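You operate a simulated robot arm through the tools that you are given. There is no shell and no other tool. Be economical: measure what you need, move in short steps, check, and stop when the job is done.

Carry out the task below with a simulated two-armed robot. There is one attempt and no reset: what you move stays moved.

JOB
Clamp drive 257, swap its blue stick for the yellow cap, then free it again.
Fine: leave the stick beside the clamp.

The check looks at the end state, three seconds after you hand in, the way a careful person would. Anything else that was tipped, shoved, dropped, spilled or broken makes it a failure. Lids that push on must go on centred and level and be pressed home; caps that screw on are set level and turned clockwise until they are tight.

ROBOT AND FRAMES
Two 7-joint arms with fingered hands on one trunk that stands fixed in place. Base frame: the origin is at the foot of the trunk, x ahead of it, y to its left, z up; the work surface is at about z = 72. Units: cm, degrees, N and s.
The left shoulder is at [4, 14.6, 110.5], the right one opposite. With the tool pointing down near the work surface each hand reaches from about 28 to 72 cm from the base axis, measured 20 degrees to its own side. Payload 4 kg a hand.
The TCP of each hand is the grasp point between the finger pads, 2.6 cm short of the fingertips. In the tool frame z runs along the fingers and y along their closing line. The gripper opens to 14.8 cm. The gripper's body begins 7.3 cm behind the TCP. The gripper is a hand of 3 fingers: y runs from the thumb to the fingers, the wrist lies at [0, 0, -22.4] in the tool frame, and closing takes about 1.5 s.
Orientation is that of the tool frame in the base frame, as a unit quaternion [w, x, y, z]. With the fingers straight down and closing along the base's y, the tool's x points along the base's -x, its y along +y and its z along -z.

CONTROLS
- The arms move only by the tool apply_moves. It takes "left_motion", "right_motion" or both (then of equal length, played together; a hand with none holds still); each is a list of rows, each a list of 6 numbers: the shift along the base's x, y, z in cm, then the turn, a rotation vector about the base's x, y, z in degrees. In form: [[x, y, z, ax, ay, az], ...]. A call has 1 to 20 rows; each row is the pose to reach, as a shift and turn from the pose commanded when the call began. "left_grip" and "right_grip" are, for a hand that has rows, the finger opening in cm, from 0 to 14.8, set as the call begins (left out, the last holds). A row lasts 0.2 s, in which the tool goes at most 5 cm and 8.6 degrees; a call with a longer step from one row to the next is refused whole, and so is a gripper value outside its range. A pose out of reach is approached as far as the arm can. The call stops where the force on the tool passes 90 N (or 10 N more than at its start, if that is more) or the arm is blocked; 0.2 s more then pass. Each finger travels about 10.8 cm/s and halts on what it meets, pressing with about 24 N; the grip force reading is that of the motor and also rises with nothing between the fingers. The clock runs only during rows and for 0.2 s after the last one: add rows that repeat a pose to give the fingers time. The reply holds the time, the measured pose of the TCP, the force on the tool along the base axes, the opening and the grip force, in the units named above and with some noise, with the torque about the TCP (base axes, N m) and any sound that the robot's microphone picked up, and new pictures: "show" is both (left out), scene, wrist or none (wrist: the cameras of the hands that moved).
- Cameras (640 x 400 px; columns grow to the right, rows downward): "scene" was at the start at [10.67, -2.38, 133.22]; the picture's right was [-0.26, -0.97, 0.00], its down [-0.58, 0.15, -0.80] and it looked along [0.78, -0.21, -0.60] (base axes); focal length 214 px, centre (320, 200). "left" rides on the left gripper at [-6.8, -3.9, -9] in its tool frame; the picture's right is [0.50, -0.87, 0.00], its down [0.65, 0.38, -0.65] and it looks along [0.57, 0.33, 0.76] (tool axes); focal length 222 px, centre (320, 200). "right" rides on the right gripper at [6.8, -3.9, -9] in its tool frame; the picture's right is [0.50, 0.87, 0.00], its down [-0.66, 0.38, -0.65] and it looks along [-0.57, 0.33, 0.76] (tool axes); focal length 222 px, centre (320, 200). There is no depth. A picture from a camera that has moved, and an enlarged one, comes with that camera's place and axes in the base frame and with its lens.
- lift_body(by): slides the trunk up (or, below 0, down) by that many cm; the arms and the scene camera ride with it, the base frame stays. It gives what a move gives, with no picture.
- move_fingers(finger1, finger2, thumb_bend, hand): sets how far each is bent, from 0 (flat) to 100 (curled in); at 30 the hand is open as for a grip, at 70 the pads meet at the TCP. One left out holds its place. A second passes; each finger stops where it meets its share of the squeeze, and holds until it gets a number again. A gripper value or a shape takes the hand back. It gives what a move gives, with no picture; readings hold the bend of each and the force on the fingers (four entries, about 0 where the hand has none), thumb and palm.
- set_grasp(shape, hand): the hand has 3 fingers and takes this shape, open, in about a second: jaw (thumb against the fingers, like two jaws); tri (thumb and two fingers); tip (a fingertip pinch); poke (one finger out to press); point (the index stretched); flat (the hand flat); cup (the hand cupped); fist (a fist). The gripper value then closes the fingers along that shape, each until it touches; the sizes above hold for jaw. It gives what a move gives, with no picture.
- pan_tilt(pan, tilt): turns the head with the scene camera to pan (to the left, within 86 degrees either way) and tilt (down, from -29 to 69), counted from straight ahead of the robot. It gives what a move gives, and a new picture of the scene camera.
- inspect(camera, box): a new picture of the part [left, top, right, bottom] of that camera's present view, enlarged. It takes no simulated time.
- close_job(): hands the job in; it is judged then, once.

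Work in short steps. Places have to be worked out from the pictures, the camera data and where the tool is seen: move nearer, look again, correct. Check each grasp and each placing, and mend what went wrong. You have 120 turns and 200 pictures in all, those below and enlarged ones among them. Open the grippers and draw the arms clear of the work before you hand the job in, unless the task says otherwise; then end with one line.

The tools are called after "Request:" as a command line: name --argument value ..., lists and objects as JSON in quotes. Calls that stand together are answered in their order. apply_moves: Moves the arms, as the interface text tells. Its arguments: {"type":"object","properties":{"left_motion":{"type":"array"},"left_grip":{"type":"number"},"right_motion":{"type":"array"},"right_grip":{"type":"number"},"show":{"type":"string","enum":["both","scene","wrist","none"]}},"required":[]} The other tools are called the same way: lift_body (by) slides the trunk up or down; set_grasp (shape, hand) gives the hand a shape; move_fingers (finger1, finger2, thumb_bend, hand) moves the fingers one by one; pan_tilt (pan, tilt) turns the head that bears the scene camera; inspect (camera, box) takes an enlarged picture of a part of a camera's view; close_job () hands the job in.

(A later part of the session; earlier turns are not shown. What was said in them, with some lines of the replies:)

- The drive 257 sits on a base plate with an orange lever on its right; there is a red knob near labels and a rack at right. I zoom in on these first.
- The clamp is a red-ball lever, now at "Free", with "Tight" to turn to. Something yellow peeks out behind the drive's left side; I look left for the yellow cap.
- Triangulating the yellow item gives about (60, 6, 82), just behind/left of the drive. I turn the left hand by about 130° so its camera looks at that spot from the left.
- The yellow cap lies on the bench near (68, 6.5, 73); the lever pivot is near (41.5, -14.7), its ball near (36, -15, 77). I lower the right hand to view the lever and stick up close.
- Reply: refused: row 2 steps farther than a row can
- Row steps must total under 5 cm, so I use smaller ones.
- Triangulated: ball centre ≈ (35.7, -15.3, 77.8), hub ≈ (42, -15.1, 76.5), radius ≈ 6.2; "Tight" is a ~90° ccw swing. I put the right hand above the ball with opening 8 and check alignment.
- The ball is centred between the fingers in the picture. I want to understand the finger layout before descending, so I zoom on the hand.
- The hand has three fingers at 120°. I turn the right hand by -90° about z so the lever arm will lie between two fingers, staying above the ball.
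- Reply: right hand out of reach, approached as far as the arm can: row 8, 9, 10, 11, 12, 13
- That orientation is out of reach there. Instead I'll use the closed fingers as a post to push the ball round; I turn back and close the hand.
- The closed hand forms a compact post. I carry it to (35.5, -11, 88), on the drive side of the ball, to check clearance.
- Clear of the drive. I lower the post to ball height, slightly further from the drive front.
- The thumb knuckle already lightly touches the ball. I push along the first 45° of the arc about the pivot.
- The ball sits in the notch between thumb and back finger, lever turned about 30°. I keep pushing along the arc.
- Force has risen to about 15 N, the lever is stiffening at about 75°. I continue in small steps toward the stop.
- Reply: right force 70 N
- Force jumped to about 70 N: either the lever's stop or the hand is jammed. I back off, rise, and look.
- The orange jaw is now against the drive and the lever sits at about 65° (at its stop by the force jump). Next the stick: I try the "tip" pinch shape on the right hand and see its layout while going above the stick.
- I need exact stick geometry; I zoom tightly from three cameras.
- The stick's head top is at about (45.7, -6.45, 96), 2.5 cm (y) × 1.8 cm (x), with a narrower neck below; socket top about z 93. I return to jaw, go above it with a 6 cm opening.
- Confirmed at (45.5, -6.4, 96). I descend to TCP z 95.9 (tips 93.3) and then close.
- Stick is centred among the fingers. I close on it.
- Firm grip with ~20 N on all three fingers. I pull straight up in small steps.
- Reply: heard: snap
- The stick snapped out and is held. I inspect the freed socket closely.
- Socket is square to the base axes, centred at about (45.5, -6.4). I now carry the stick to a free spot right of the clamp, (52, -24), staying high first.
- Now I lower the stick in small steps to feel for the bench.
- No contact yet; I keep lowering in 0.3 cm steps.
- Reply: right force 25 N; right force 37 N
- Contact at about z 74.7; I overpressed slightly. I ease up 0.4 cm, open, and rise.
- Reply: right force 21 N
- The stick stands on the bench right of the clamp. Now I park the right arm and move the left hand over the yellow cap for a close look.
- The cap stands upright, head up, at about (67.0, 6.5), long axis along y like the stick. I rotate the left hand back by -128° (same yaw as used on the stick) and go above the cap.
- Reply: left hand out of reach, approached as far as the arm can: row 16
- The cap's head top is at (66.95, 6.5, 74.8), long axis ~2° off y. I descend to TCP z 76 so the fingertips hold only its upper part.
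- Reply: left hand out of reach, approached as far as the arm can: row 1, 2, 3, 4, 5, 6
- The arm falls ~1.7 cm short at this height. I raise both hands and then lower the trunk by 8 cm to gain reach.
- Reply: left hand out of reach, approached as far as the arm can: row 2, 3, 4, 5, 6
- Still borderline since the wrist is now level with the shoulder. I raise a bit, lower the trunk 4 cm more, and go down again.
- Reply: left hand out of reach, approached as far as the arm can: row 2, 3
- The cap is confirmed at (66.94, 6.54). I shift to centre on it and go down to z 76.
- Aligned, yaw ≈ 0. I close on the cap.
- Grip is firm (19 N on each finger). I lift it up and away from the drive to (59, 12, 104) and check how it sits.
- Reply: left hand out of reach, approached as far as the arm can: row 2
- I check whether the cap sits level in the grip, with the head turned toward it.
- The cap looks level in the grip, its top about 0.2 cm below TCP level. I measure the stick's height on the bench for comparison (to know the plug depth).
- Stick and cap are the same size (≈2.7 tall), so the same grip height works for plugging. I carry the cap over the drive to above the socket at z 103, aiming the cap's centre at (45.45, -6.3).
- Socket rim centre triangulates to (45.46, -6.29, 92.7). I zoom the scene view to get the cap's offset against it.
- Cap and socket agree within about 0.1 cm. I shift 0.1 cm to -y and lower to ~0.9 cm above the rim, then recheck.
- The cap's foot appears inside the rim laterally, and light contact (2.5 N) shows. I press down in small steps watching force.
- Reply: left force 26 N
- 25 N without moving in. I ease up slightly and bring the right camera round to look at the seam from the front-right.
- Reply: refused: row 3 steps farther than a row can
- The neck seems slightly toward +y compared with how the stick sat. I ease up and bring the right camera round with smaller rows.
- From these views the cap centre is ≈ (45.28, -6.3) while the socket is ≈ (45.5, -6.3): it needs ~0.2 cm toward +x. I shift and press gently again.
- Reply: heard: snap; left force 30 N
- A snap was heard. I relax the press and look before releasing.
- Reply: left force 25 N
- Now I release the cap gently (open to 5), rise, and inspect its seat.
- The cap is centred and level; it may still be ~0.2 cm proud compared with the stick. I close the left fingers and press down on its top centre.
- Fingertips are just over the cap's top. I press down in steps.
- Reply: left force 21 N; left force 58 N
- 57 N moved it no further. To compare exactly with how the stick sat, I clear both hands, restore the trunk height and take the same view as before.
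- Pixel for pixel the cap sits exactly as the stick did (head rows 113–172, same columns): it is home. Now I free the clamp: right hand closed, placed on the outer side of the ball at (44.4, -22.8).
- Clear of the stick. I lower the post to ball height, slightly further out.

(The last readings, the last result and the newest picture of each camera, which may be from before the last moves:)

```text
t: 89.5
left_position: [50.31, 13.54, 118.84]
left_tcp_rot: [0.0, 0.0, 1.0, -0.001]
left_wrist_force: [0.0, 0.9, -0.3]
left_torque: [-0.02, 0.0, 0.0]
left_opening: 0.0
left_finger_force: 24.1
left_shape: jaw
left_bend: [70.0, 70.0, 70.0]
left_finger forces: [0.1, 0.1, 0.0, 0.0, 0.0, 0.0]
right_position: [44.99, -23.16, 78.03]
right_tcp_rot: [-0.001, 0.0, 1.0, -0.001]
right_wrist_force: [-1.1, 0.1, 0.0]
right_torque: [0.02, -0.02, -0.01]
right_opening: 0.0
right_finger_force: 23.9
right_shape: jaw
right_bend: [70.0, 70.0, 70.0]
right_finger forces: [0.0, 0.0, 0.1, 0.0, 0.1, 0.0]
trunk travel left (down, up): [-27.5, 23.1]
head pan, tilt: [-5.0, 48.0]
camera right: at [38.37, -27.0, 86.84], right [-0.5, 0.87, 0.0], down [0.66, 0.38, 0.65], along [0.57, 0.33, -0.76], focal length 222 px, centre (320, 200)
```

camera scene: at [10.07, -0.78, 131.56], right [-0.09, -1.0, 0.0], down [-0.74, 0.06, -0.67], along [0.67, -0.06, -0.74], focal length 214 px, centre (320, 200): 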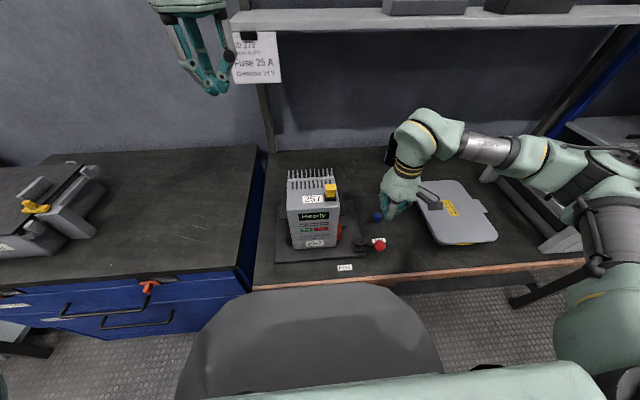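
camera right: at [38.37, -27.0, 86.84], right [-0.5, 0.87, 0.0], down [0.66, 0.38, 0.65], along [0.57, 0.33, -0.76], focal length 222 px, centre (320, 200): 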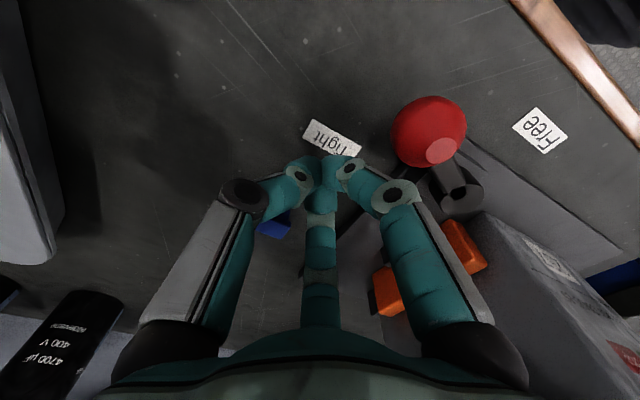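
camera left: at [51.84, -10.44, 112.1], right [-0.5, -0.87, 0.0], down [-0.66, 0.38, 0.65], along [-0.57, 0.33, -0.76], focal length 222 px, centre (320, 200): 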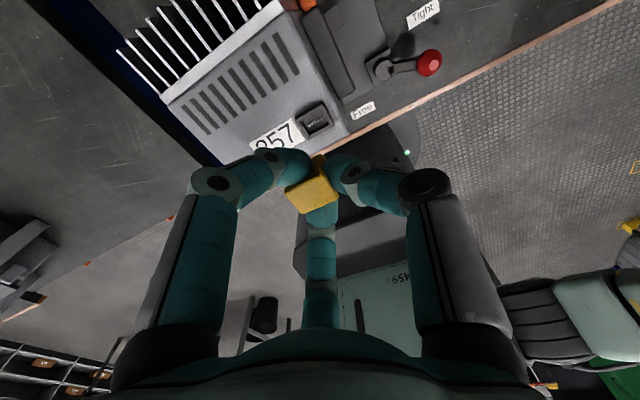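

No contact yet. I push the ball back along the arc, first part.

Request:
apply_moves --right_motion '[[-1.1, 0, 0, 0, 0, 0], [-2.25, 0.05, 0, 0, 0, 0], [-3.2, 0.1, 0, 0, 0, 0], [-4.05, 0.25, 0, 0, 0, 0], [-4.8, 0.55, 0, 0, 0, 0], [-5.55, 0.85, 0, 0, 0, 0], [-5.55, 0.85, 0, 0, 0, 0]]' --show "wrist"

```text
t: 91.1
left_position: [50.37, 13.48, 118.9]
left_tcp_rot: [0.0, 0.0, 1.0, -0.001]
left_wrist_force: [0.1, -0.1, 0.1]
left_torque: [-0.02, 0.0, 0.03]
left_opening: 0.0
left_finger_force: 24.0
left_shape: jaw
left_bend: [70.0, 70.0, 70.0]
left_finger forces: [0.1, 0.0, 0.0, 0.0, 0.1, 0.0]
right_position: [39.41, -22.18, 78.16]
right_tcp_rot: [-0.001, 0.001, 1.0, 0.0]
right_wrist_force: [0.3, -3.7, 0.2]
right_torque: [0.01, 0.01, 0.07]
right_opening: 0.0
right_finger_force: 24.0
right_shape: jaw
right_bend: [70.0, 70.0, 70.0]
right_finger forces: [3.0, 0.1, 0.0, 0.1, 0.0, 0.0]
trunk travel left (down, up): [-27.5, 23.1]
head pan, tilt: [-5.0, 48.0]
camera right: at [32.75, -26.23, 86.86], right [-0.5, 0.87, 0.0], down [0.66, 0.38, 0.65], along [0.56, 0.33, -0.76], focal length 222 px, centre (320, 200)
```

right: 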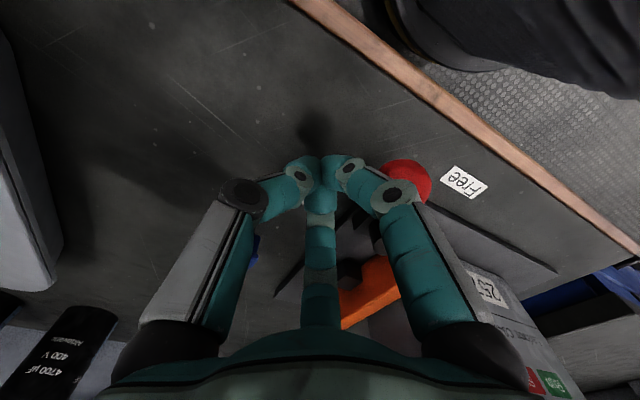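

The ball is now at about θ=215°, 30° left to go. I continue toward +y.

Request:
apply_moves --right_motion '[[-0.3, 0.5, 0, 0, 0, 0], [-0.6, 1, 0, 0, 0, 0], [-0.8, 1.5, 0, 0, 0, 0], [-1.0, 2.0, 0, 0, 0, 0], [-1.1, 2.5, 0, 0, 0, 0], [-1.2, 3.0, 0, 0, 0, 0], [-1.2, 3.0, 0, 0, 0, 0]]' --show "wrist"

```text
t: 92.7
left_position: [50.34, 13.51, 118.89]
left_tcp_rot: [-0.001, 0.0, 1.0, 0.0]
left_wrist_force: [1.2, -0.5, 1.0]
left_torque: [-0.02, -0.01, 0.02]
left_opening: 0.03
left_finger_force: 24.3
left_shape: jaw
left_bend: [70.0, 70.0, 70.0]
left_finger forces: [0.0, 0.0, 0.0, 0.0, 0.1, 0.0]
right_position: [38.05, -19.3, 77.98]
right_tcp_rot: [0.0, -0.002, 1.0, 0.001]
right_wrist_force: [-1.7, -4.2, 0.0]
right_torque: [-0.01, -0.01, 0.2]
right_opening: 0.0
right_finger_force: 23.7
right_shape: jaw
right_bend: [70.0, 70.0, 70.0]
right_finger forces: [4.5, 0.1, 0.0, 0.0, 0.1, 0.0]
trunk travel left (down, up): [-27.5, 23.1]
head pan, tilt: [-5.0, 48.0]
camera right: at [31.5, -23.25, 86.89], right [-0.5, 0.87, 0.0], down [0.66, 0.38, 0.65], along [0.57, 0.33, -0.76], focal length 222 px, centre (320, 200)
```

right: 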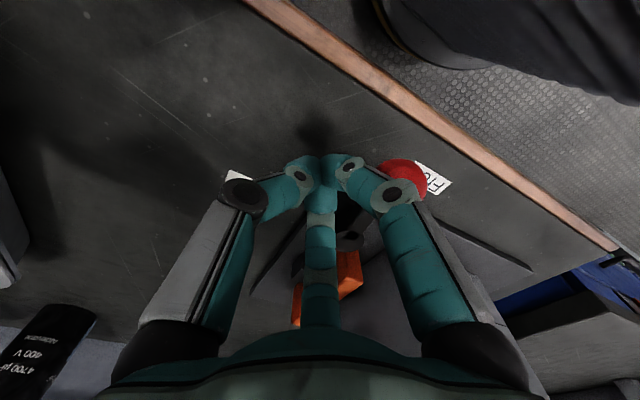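

About 10° left. I push a further ~1.2 cm in small steps and watch the force for the stop.

Request:
apply_moves --right_motion '[[0, 0.3, 0, 0, 0, 0], [0, 0.6, 0, 0, 0, 0], [0, 0.9, 0, 0, 0, 0], [0, 0.9, 0, 0, 0, 0]]' --show "wrist"

Request:
apply_moves --right_motion '[[0, 0.25, 0, 0, 0, 0], [0, 0.5, 0, 0, 0, 0], [0, 0.5, 0, 0, 0, 0]]' --show "none"

```text
t: 93.7
left_position: [50.28, 13.41, 118.92]
left_tcp_rot: [0.001, 0.0, 1.0, -0.002]
left_wrist_force: [0.1, 0.1, -0.3]
left_torque: [0.01, 0.0, 0.03]
left_opening: 0.0
left_finger_force: 23.6
left_shape: jaw
left_bend: [70.0, 70.0, 70.0]
left_finger forces: [0.1, 0.1, 0.0, 0.0, 0.1, 0.0]
right_position: [38.09, -18.5, 77.98]
right_tcp_rot: [0.0, 0.0, 1.0, 0.001]
right_wrist_force: [1.9, -10.4, 6.4]
right_torque: [0.17, 0.11, 0.25]
right_opening: 0.04
right_finger_force: 24.2
right_shape: jaw
right_bend: [70.0, 70.0, 70.0]
right_finger forces: [11.8, 0.0, 0.0, 0.0, 0.0, 0.1]
trunk travel left (down, up): [-27.5, 23.1]
head pan, tilt: [-5.0, 48.0]
camera right: at [31.6, -22.42, 86.89], right [-0.5, 0.87, 0.0], down [0.65, 0.38, 0.65], along [0.57, 0.33, -0.76], focal length 222 px, centre (320, 200)
```

right: 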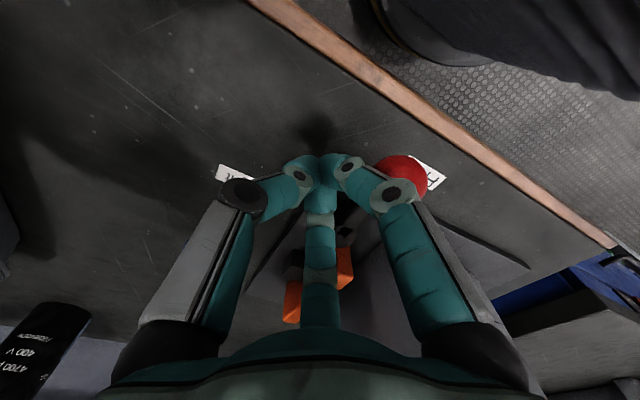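

```text
t: 94.5
left_position: [50.29, 13.21, 118.91]
left_tcp_rot: [0.002, 0.0, 1.0, 0.0]
left_wrist_force: [-0.1, -0.3, -0.1]
left_torque: [0.01, -0.03, 0.01]
left_opening: 0.01
left_finger_force: 24.4
left_shape: jaw
left_bend: [70.0, 70.0, 70.0]
left_finger forces: [0.0, 0.0, 0.0, 0.1, 0.1, 0.0]
right_position: [38.3, -18.19, 78.0]
right_tcp_rot: [0.001, 0.001, 1.0, 0.001]
right_wrist_force: [5.2, -25.3, 16.3]
right_torque: [0.4, 0.42, 0.52]
right_opening: 0.02
right_finger_force: 24.3
right_shape: jaw
right_bend: [70.0, 70.0, 70.0]
right_finger forces: [29.5, 0.0, 0.1, 0.0, 0.1, 0.1]
trunk travel left (down, up): [-27.5, 23.1]
head pan, tilt: [-5.0, 48.0]
```

Force rose sharply (30 N): the free-side stop. I back off toward -y, rise away and look.

Request:
apply_moves --right_motion '[[0.3, -1, 0, 0, 0, 0], [1, -3, 0.5, 0, 0, 0], [1.5, -5, 3, 0, 0, 0], [1.5, -7, 7, 0, 0, 0], [1.5, -9, 11, 0, 0, 0], [1.5, -11, 15, 0, 0, 0], [1.5, -13, 19, 0, 0, 0], [1.5, -13, 22, 0, 0, 0]]' --right_grip 0 --show "scene"

Request:
inspect --camera "scene" --box '[270, 160, 390, 280]'

```text
t: 96.3
left_position: [50.31, 13.47, 118.85]
left_tcp_rot: [0.001, 0.0, 1.0, -0.002]
left_wrist_force: [0.7, 0.3, -0.7]
left_torque: [0.01, -0.04, 0.0]
left_opening: 0.02
left_finger_force: 24.2
left_shape: jaw
left_bend: [70.0, 70.0, 70.0]
left_finger forces: [0.0, 0.0, 0.0, 0.1, 0.1, 0.0]
right_position: [39.71, -30.94, 99.98]
right_tcp_rot: [-0.001, 0.0, 1.0, 0.001]
right_wrist_force: [0.1, -0.4, 0.0]
right_torque: [-0.02, -0.03, 0.04]
right_opening: 0.0
right_finger_force: 24.1
right_shape: jaw
right_bend: [70.0, 70.0, 70.0]
right_finger forces: [0.0, 0.0, 0.1, 0.0, 0.1, 0.1]
trunk travel left (down, up): [-27.5, 23.1]
head pan, tilt: [-5.0, 48.0]
camera scene: at [10.1, -0.76, 131.55], right [-0.09, -1.0, 0.0], down [-0.74, 0.06, -0.67], along [0.67, -0.06, -0.74], focal length 214 px, centre (320, 200)
```

scene: 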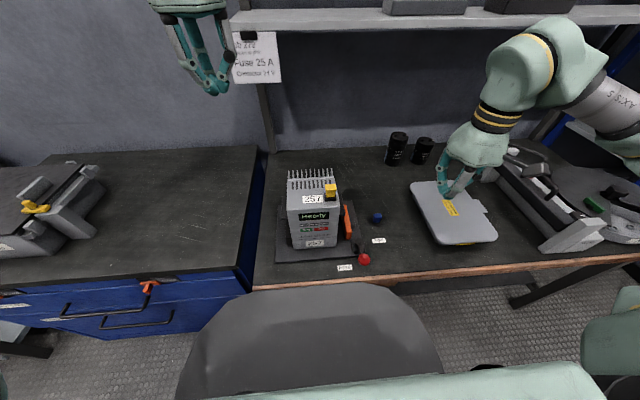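

```text
3.33 times, centred on (330, 220) of scene
camera zoom: at [10.1, -0.76, 131.55], right [-0.09, -1.0, 0.0], down [-0.74, 0.06, -0.67], along [0.67, -0.06, -0.74], focal length 715 px, centre (287, 133)
```

zoom: 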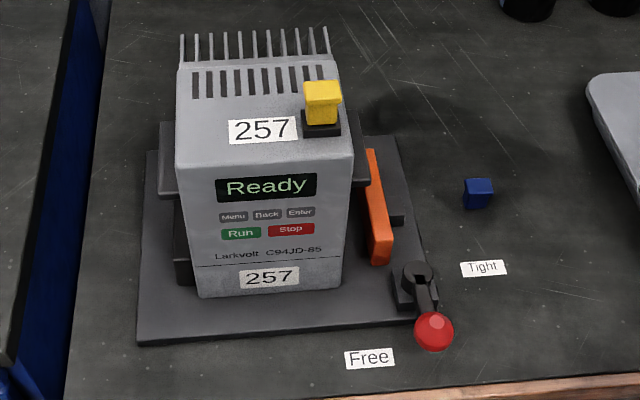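

The lever is exactly back at "Free" (same pixels as at start), the orange jaw is open, drive unmoved, cap seated, stick beside the clamp. I open both hands and raise the right one clear.

Request:
apply_moves --left_motion '[[0, 2, 1, 0, 0, 0], [0, 4, 2, 0, 0, 0], [0, 6, 2, 0, 0, 0], [0, 6, 2, 0, 0, 0], [0, 6, 2, 0, 0, 0], [0, 6, 2, 0, 0, 0], [0, 6, 2, 0, 0, 0]]' --right_motion '[[0, 0, 4, 0, 0, 0], [0, -1, 8, 0, 0, 0], [0, -2, 12, 0, 0, 0], [0, -2, 15, 0, 0, 0], [0, -2, 15, 0, 0, 0], [0, -2, 15, 0, 0, 0], [0, -2, 15, 0, 0, 0]]' --left_grip 14.8 --right_grip 14.8 --show "scene"

```text
t: 97.9
left_position: [50.39, 19.54, 120.81]
left_tcp_rot: [0.001, 0.0, 1.0, -0.002]
left_wrist_force: [0.3, 0.3, -0.7]
left_torque: [-0.01, -0.03, 0.0]
left_opening: 14.8
left_finger_force: 0.1
left_shape: jaw
left_bend: [30.0, 30.0, 30.0]
left_finger forces: [0.0, 0.1, 0.0, 0.0, 0.1, 0.0]
right_position: [39.72, -33.02, 115.02]
right_tcp_rot: [0.001, 0.0, 1.0, 0.0]
right_wrist_force: [0.9, 0.4, -0.1]
right_torque: [0.03, 0.0, 0.04]
right_opening: 14.78
right_finger_force: 0.1
right_shape: jaw
right_bend: [30.0, 30.0, 30.0]
right_finger forces: [0.0, 0.0, 0.1, 0.0, 0.0, 0.1]
trunk travel left (down, up): [-27.5, 23.1]
head pan, tilt: [-5.0, 48.0]
camera scene: at [10.09, -0.81, 131.56], right [-0.09, -1.0, 0.0], down [-0.74, 0.06, -0.67], along [0.67, -0.06, -0.74], focal length 214 px, centre (320, 200)
```

scene: 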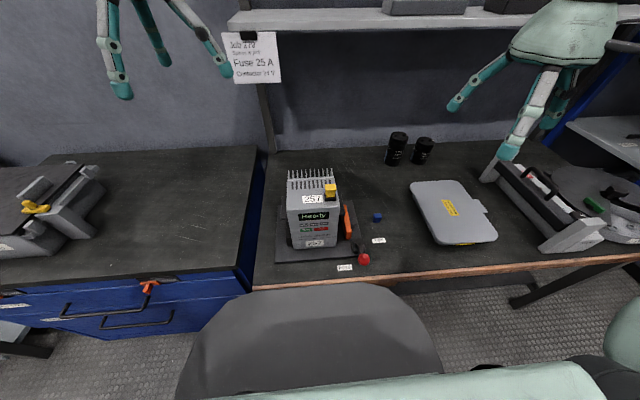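

All is in place and both hands are open and clear; I hand in.

Request:
close_job

```text
The job is handed in.
```

I clamped drive 257, swapped its blue stick for the yellow cap (pressed home and level), and set the clamp back to Free, leaving the stick standing on the bench beside the clamp.
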